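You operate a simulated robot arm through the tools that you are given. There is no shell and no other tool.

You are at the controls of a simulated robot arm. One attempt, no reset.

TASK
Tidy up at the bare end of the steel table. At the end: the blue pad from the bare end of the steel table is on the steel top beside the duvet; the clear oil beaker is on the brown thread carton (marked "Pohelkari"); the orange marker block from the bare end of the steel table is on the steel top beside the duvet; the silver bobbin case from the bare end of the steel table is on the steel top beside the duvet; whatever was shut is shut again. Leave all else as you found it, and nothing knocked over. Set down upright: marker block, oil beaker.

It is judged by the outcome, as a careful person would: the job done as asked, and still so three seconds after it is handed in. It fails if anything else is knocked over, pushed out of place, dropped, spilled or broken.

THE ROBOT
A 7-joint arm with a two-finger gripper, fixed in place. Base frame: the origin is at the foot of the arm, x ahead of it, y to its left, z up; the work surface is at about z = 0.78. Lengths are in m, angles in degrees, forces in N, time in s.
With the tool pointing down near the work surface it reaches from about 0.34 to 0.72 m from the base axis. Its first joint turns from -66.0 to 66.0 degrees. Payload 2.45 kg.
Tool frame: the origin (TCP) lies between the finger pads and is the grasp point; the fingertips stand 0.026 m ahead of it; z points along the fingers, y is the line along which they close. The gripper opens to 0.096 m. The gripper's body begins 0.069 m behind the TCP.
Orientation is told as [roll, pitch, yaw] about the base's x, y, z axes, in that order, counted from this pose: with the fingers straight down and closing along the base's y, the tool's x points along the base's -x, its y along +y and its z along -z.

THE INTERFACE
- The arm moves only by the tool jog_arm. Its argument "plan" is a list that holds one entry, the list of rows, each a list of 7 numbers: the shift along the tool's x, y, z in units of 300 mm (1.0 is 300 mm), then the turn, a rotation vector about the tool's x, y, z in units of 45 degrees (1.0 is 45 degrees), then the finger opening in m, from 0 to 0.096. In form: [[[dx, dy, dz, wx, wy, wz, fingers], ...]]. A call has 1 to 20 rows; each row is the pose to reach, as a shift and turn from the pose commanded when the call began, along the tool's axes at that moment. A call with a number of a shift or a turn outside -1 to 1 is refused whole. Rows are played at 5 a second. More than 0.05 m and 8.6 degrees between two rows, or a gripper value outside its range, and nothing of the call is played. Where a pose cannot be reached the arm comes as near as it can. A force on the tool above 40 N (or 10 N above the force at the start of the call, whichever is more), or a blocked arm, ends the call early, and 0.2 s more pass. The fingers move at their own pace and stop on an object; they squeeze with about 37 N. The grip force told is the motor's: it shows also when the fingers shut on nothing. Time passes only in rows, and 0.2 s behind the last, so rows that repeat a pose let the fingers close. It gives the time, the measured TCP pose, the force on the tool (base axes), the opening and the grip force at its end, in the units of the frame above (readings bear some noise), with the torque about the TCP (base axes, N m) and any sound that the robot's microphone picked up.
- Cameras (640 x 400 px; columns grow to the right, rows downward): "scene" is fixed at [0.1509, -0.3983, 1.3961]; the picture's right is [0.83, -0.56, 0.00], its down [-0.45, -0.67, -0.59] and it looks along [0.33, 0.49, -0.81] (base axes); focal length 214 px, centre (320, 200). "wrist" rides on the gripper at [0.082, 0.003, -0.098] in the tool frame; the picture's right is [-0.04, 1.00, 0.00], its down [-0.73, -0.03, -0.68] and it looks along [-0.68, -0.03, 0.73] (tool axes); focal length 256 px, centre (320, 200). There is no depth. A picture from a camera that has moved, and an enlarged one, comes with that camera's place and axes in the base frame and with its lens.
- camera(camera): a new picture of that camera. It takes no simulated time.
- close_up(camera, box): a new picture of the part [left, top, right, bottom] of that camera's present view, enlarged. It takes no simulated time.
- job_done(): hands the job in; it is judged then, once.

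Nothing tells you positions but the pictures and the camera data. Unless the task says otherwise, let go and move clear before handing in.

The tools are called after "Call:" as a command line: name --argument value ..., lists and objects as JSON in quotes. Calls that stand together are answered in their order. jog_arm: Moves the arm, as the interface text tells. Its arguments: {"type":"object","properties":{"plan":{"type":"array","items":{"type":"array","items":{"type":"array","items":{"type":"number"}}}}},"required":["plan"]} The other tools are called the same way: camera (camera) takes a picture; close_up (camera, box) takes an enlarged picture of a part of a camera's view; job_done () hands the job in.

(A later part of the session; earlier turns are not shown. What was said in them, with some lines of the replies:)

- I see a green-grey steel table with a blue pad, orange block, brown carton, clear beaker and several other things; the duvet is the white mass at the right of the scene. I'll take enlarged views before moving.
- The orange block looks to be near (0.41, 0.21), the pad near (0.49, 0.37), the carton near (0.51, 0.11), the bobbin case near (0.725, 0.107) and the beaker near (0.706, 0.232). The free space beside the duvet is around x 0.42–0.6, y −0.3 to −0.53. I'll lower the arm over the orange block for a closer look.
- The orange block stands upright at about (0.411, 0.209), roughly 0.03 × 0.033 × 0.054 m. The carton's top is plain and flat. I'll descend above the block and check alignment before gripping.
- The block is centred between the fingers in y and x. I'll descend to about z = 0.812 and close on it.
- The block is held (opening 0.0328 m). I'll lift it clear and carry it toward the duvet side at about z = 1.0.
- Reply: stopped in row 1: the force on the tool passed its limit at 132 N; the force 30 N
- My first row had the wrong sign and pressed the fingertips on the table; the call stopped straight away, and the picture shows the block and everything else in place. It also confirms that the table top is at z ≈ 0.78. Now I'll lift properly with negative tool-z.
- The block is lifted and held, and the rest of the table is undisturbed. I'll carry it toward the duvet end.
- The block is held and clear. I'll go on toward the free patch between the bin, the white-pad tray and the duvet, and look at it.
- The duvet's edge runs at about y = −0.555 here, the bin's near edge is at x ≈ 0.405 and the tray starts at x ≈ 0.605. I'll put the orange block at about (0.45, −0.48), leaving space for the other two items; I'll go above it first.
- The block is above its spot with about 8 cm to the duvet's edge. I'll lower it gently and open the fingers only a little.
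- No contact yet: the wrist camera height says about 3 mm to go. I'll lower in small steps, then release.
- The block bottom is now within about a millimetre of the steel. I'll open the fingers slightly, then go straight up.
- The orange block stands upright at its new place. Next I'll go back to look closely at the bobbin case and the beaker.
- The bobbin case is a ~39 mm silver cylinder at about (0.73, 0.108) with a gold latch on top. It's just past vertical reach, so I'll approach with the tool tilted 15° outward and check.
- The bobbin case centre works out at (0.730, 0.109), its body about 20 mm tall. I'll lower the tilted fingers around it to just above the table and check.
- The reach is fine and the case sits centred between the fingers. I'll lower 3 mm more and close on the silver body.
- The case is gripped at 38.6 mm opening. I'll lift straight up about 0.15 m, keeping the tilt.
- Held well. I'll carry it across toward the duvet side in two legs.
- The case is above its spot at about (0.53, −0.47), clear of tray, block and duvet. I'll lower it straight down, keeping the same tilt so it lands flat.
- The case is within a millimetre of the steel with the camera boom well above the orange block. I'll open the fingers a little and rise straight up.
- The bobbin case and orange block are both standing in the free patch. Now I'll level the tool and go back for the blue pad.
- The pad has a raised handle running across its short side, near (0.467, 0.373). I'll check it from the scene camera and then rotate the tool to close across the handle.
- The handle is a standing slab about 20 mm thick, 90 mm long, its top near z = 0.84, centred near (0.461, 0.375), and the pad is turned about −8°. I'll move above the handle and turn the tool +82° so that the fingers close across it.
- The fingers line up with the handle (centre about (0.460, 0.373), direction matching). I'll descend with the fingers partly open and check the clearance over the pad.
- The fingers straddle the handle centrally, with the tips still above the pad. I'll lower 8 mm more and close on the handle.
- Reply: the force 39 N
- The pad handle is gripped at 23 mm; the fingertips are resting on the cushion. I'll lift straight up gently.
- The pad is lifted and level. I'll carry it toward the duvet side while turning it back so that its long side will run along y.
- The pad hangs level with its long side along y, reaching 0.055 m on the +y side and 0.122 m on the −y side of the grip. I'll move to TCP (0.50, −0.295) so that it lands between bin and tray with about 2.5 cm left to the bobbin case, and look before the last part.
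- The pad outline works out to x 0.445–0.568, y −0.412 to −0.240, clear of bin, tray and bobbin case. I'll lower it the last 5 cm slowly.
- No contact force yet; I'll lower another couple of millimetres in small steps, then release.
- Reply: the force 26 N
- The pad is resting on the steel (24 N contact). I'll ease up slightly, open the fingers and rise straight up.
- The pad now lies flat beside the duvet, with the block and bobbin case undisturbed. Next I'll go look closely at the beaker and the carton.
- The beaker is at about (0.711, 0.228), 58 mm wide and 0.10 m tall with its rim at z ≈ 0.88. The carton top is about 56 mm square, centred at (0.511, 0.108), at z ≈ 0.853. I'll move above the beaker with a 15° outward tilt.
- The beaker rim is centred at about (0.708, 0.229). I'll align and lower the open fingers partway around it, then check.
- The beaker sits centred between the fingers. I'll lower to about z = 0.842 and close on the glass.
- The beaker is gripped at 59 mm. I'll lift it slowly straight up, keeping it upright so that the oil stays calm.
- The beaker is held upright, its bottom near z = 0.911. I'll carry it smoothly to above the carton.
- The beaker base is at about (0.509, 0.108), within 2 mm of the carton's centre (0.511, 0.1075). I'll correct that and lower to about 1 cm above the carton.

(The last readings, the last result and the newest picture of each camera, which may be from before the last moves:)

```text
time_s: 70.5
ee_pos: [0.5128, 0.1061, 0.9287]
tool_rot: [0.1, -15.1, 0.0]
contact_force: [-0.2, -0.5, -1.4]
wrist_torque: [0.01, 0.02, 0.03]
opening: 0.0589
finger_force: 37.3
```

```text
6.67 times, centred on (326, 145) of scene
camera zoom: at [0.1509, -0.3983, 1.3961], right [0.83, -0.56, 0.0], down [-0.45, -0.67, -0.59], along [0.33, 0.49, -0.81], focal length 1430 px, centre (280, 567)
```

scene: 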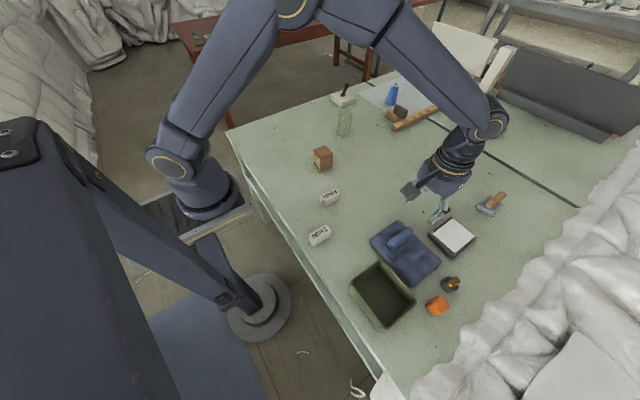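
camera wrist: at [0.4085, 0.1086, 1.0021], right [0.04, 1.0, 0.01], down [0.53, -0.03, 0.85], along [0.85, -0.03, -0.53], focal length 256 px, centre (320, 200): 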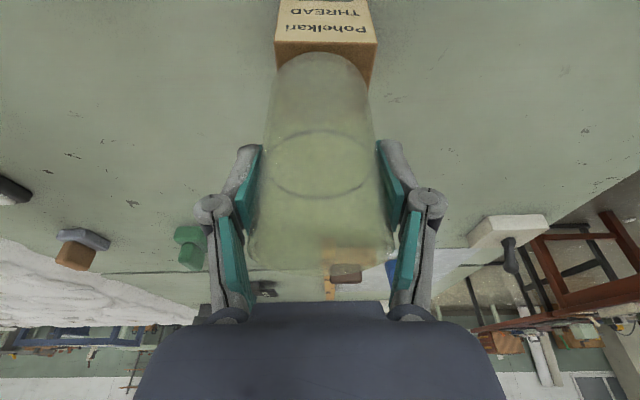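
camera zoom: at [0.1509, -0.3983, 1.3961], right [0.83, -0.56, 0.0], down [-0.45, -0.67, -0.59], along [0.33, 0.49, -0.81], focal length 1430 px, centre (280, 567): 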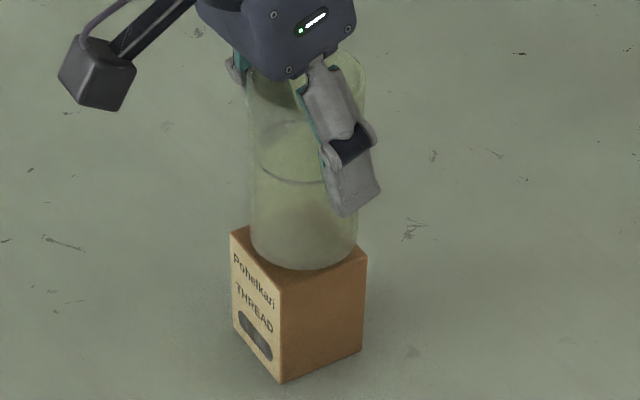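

The beaker is centred over the carton with about 11 mm to go. I'll lower 9 mm slowly, then go on in 1 mm steps watching the force.

Call:
jog_arm --plan '[[[0.0017, 0, 0.0064, 0, 0, 0, 0.045], [0.0035, 0, 0.0129, 0, 0, 0, 0.045], [0.0052, 0, 0.0193, 0, 0, 0, 0.045], [0.0069, 0, 0.0258, 0, 0, 0, 0.045], [0.0078, 0, 0.029, 0, 0, 0, 0.045], [0.0078, 0, 0.029, 0, 0, 0, 0.045]]]'

Call:
close_up --camera "scene" --box '[294, 115, 358, 175]'

```text
time_s: 71.9
ee_pos: [0.5135, 0.1084, 0.919]
tool_rot: [0.2, -15.1, 0.0]
contact_force: [0.5, -0.1, -0.4]
wrist_torque: [-0.03, 0.01, 0.0]
opening: 0.0593
finger_force: 37.1
```

```text
6.67 times, centred on (326, 145) of scene
camera zoom: at [0.1509, -0.3983, 1.3961], right [0.83, -0.56, 0.0], down [-0.45, -0.67, -0.59], along [0.33, 0.49, -0.81], focal length 1430 px, centre (280, 567)
```

zoom: 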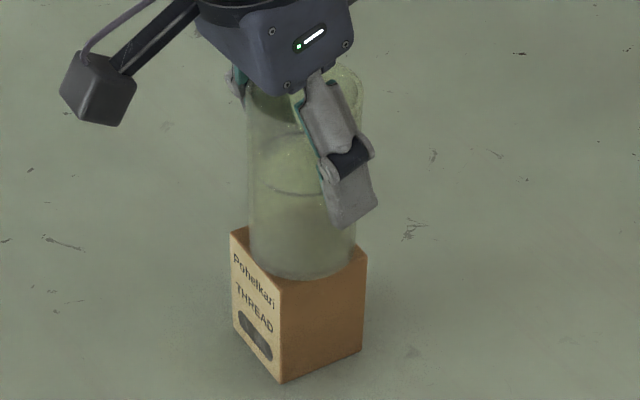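

The beaker is about 2 mm above the carton; I'll check the centring closely from both cameras before setting it down.

Call:
close_up --camera "wrist" --box '[256, 0, 384, 80]'

Call:
close_up --camera "scene" --box '[304, 135, 344, 160]'

```text
5.00 times, centred on (320, 40) of wrist
camera zoom: at [0.4087, 0.1101, 0.9931], right [0.04, 1.0, 0.01], down [0.53, -0.03, 0.85], along [0.85, -0.03, -0.53], focal length 1280 px, centre (320, 1000)
```

zoom: 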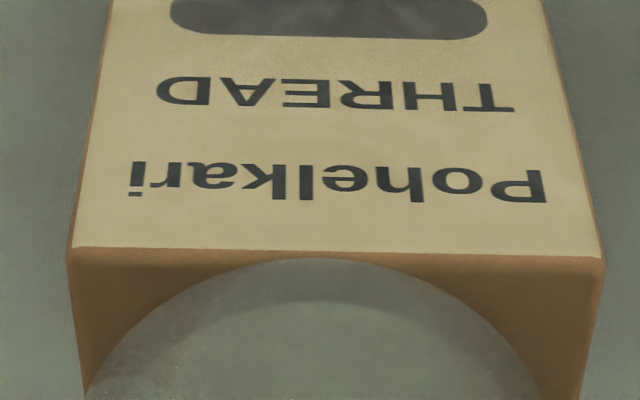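

```text
16.00 times, centred on (324, 148) of scene
camera zoom: at [0.1509, -0.3983, 1.3961], right [0.83, -0.56, 0.0], down [-0.45, -0.67, -0.59], along [0.33, 0.49, -0.81], focal length 3432 px, centre (256, 1040)
```

zoom: 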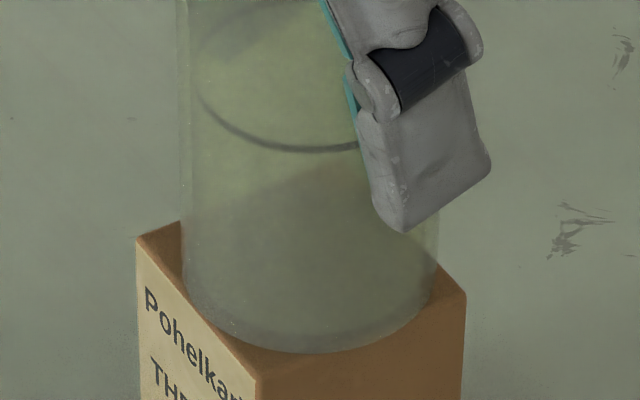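

The close-ups show the beaker about 2.5 mm too far toward −y and well aligned in x. I'll shift it +2.5 mm in y and go down another millimetre.

Call:
jog_arm --plan '[[[0, 0.004, 0, 0, 0, 0, 0.045], [0, 0.0083, 0, 0, 0, 0, 0.045], [0.0004, 0.0083, 0.0016, 0, 0, 0, 0.045], [0.0009, 0.0083, 0.0032, 0, 0, 0, 0.045], [0.0009, 0.0083, 0.0032, 0, 0, 0, 0.045]]]'

Call:
close_up --camera "wrist" --box '[256, 0, 384, 80]'

Call:
close_up --camera "scene" --box '[304, 135, 344, 160]'

```text
time_s: 73.1
ee_pos: [0.5147, 0.1093, 0.9181]
tool_rot: [0.1, -15.2, -0.1]
contact_force: [-3.6, -4.1, 22.3]
wrist_torque: [-0.14, 0.25, -0.02]
opening: 0.059
finger_force: 36.8
```

```text
5.00 times, centred on (320, 40) of wrist
camera zoom: at [0.4095, 0.1123, 0.9917], right [0.04, 1.0, 0.01], down [0.53, -0.03, 0.85], along [0.85, -0.03, -0.53], focal length 1280 px, centre (320, 1000)
```

zoom: 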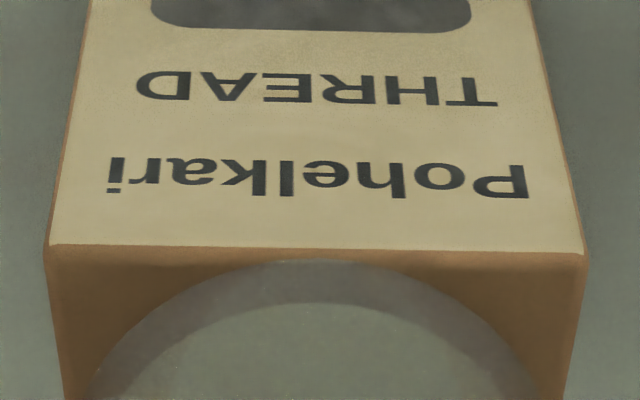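

```text
16.00 times, centred on (324, 148) of scene
camera zoom: at [0.1504, -0.3985, 1.3961], right [0.83, -0.56, 0.0], down [-0.45, -0.67, -0.59], along [0.33, 0.49, -0.81], focal length 3432 px, centre (256, 1040)
```

zoom: 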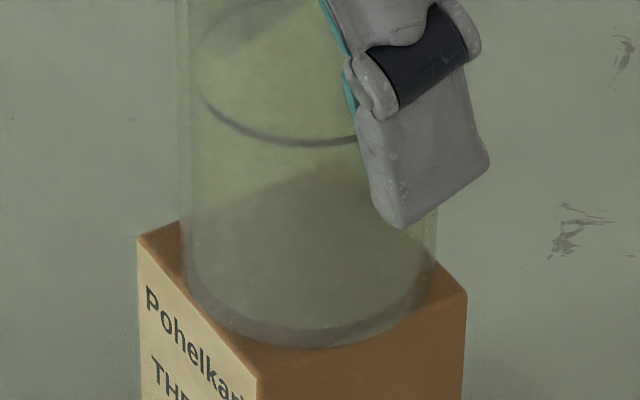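

The beaker now rests on the carton (22 N contact), centred to within about a millimetre. I'll ease off slightly, then open the fingers gently.

Call:
jog_arm --plan '[[[-0.0004, 0, -0.0016, 0, 0, 0, 0.045], [-0.0005, 0, -0.002, 0, 0, 0, 0.045], [-0.0005, 0, -0.002, 0, 0, 0, 0.06], [-0.0005, 0, -0.002, 0, 0, 0, 0.064], [-0.0005, 0, -0.002, 0, 0, 0, 0.07], [-0.0005, 0, -0.002, 0, 0, 0, 0.08], [-0.0005, 0, -0.002, 0, 0, 0, 0.09], [-0.0005, 0, -0.002, 0, 0, 0, 0.096], [-0.0005, 0, -0.002, 0, 0, 0, 0.096]]]'

Call:
camera --camera "wrist"

Call:
close_up --camera "scene" --box '[284, 100, 364, 175]'

```text
time_s: 75.1
ee_pos: [0.513, 0.111, 0.9185]
tool_rot: [0.1, -15.2, 0.1]
contact_force: [1.0, -0.3, 0.4]
wrist_torque: [0.01, -0.01, 0.01]
opening: 0.0961
finger_force: 0.1
```

```text
taken
camera wrist: at [0.4086, 0.1121, 0.9922], right [0.04, 1.0, 0.01], down [0.53, -0.03, 0.85], along [0.85, -0.03, -0.53], focal length 256 px, centre (320, 200)
```

wrist: 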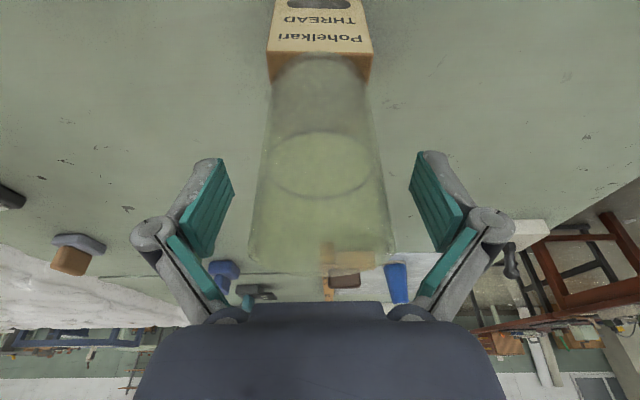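

```text
5.33 times, centred on (324, 138) of scene
camera zoom: at [0.1509, -0.3983, 1.3961], right [0.83, -0.56, 0.0], down [-0.45, -0.67, -0.59], along [0.33, 0.49, -0.81], focal length 1144 px, centre (299, 533)
```

zoom: 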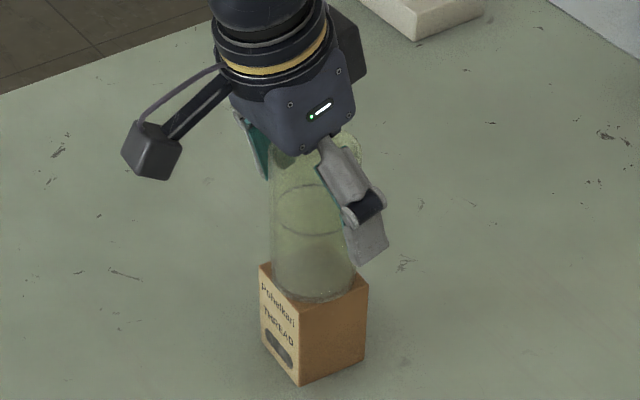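

The beaker stands free on the carton. I'll rise straight up with the fingers fully open.

Call:
jog_arm --plan '[[[-0.0086, 0, -0.0322, 0, 0, 0, 0.096], [-0.0259, 0, -0.0966, 0, 0, 0, 0.096], [-0.0475, 0, -0.177, 0, 0, 0, 0.096], [-0.0691, 0, -0.2576, 0, 0, 0, 0.096], [-0.095, 0, -0.354, 0, 0, 0, 0.096], [-0.1209, 0, -0.4508, 0, 0, 0, 0.096], [-0.1468, 0, -0.5474, 0, 0, 0, 0.096], [-0.1468, 0, -0.5474, 0, 0, 0, 0.096]]]'

Call:
camera --camera "wrist"

Call:
camera --camera "scene"

Call:
close_up --camera "scene" --box '[284, 100, 364, 175]'

```text
time_s: 76.9
ee_pos: [0.5117, 0.1104, 1.0907]
tool_rot: [0.1, -15.1, -0.1]
contact_force: [-0.1, -0.2, 0.9]
wrist_torque: [0.01, 0.01, 0.0]
opening: 0.096
finger_force: 0.0
```

```text
taken
camera wrist: at [0.408, 0.1134, 1.1641], right [0.04, 1.0, 0.01], down [0.53, -0.03, 0.85], along [0.85, -0.03, -0.53], focal length 256 px, centre (320, 200)
```

wrist: 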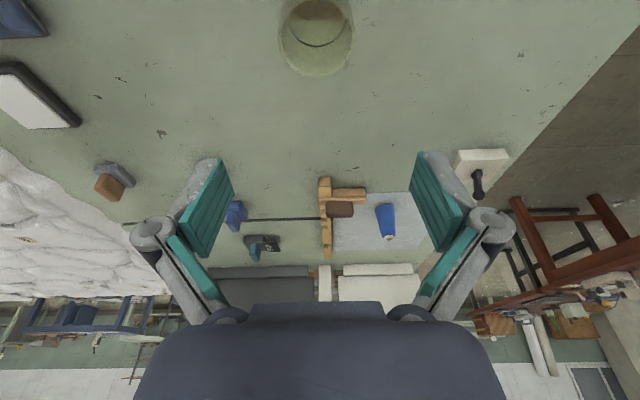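

```text
taken
```

scene: 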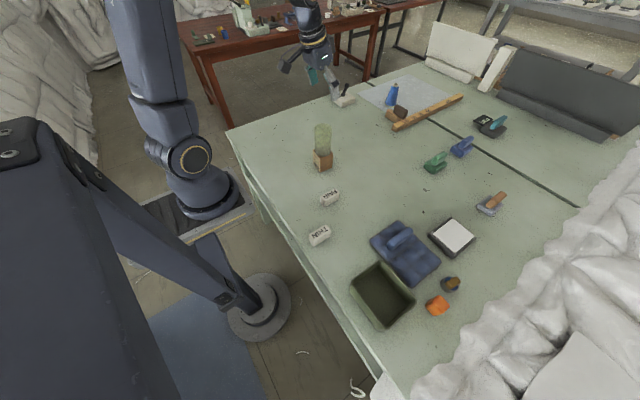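

```text
5.33 times, centred on (324, 138) of scene
camera zoom: at [0.1509, -0.3983, 1.3961], right [0.83, -0.56, 0.0], down [-0.45, -0.67, -0.59], along [0.33, 0.49, -0.81], focal length 1144 px, centre (299, 533)
```

zoom: 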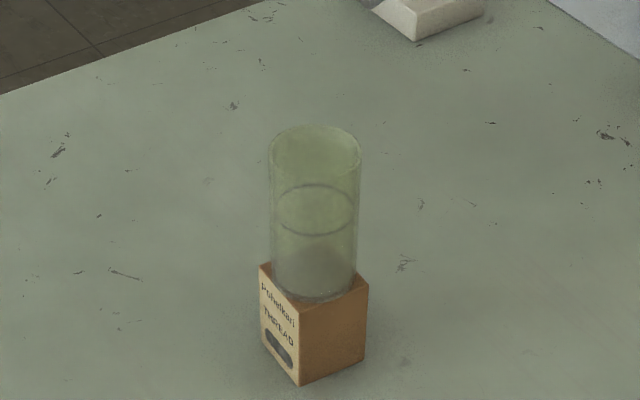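

Everything looks in place. I'll check the duvet side once more in close-up and move the arm back toward its starting pose.

Call:
jog_arm --plan '[[[0.03, 0, -0.08, 0, 0.1, 0, 0.096], [0.1, 0.02, -0.14, 0, 0.2, 0, 0.096], [0.2, 0.06, -0.2, 0, 0.3, 0, 0.096], [0.3, 0.1, -0.2, 0, 0.333, 0, 0.096], [0.3, 0.1, -0.2, 0, 0.333, 0, 0.096]]]'

Call:
close_up --camera "scene" --box '[340, 210, 500, 335]'

Call:
camera --camera "scene"

```text
time_s: 78.1
ee_pos: [0.4077, 0.1418, 1.1259]
tool_rot: [0.1, 0.0, 0.0]
contact_force: [0.5, -0.3, 1.3]
wrist_torque: [0.01, -0.01, -0.04]
opening: 0.0962
finger_force: 0.1
```

```text
3.20 times, centred on (420, 272) of scene
camera zoom: at [0.1509, -0.3983, 1.3961], right [0.83, -0.56, 0.0], down [-0.45, -0.67, -0.59], along [0.33, 0.49, -0.81], focal length 686 px, centre (0, -32)
```

zoom: 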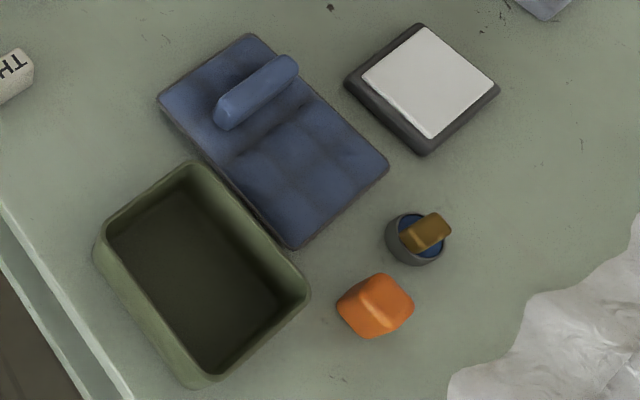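

```text
taken
```

scene: 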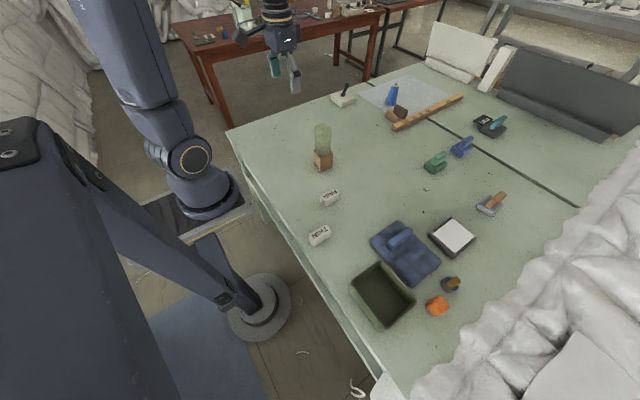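

The blue pad, orange marker block and silver bobbin case are on the steel beside the duvet, with the block upright. The oil beaker stands upright and centred on the "Pohelkari" carton. The cameras show nothing else moved, nothing needed opening, and the arm is clear, so I'm handing the job in.

Call:
job_done

```text
The job is handed in.
```

The tidy-up is done and handed in. The last pictures show everything in place and nothing else moved or knocked over.

- **Beside the duvet:** the blue pad, the orange marker block (upright) and the silver bobbin case are on the steel top between the olive bin, the white-pad tray and the duvet. The block and bobbin case are roughly 8–9 cm from the duvet's edge. The pad sits behind them, about 14 cm from the edge at its nearest.
- **Oil beaker:** it stands upright on the "Pohelkari" carton, centred to about a millimetre. The two are almost the same width, so it overhangs the carton slightly. I saw no spill.
- **Shut items:** I opened nothing, so nothing needed shutting again.

While I was holding the orange block, one wrong-direction command pressed the fingertips onto the table at 132 N. The arm stopped at once, and the pictures afterwards showed no damage or movement.
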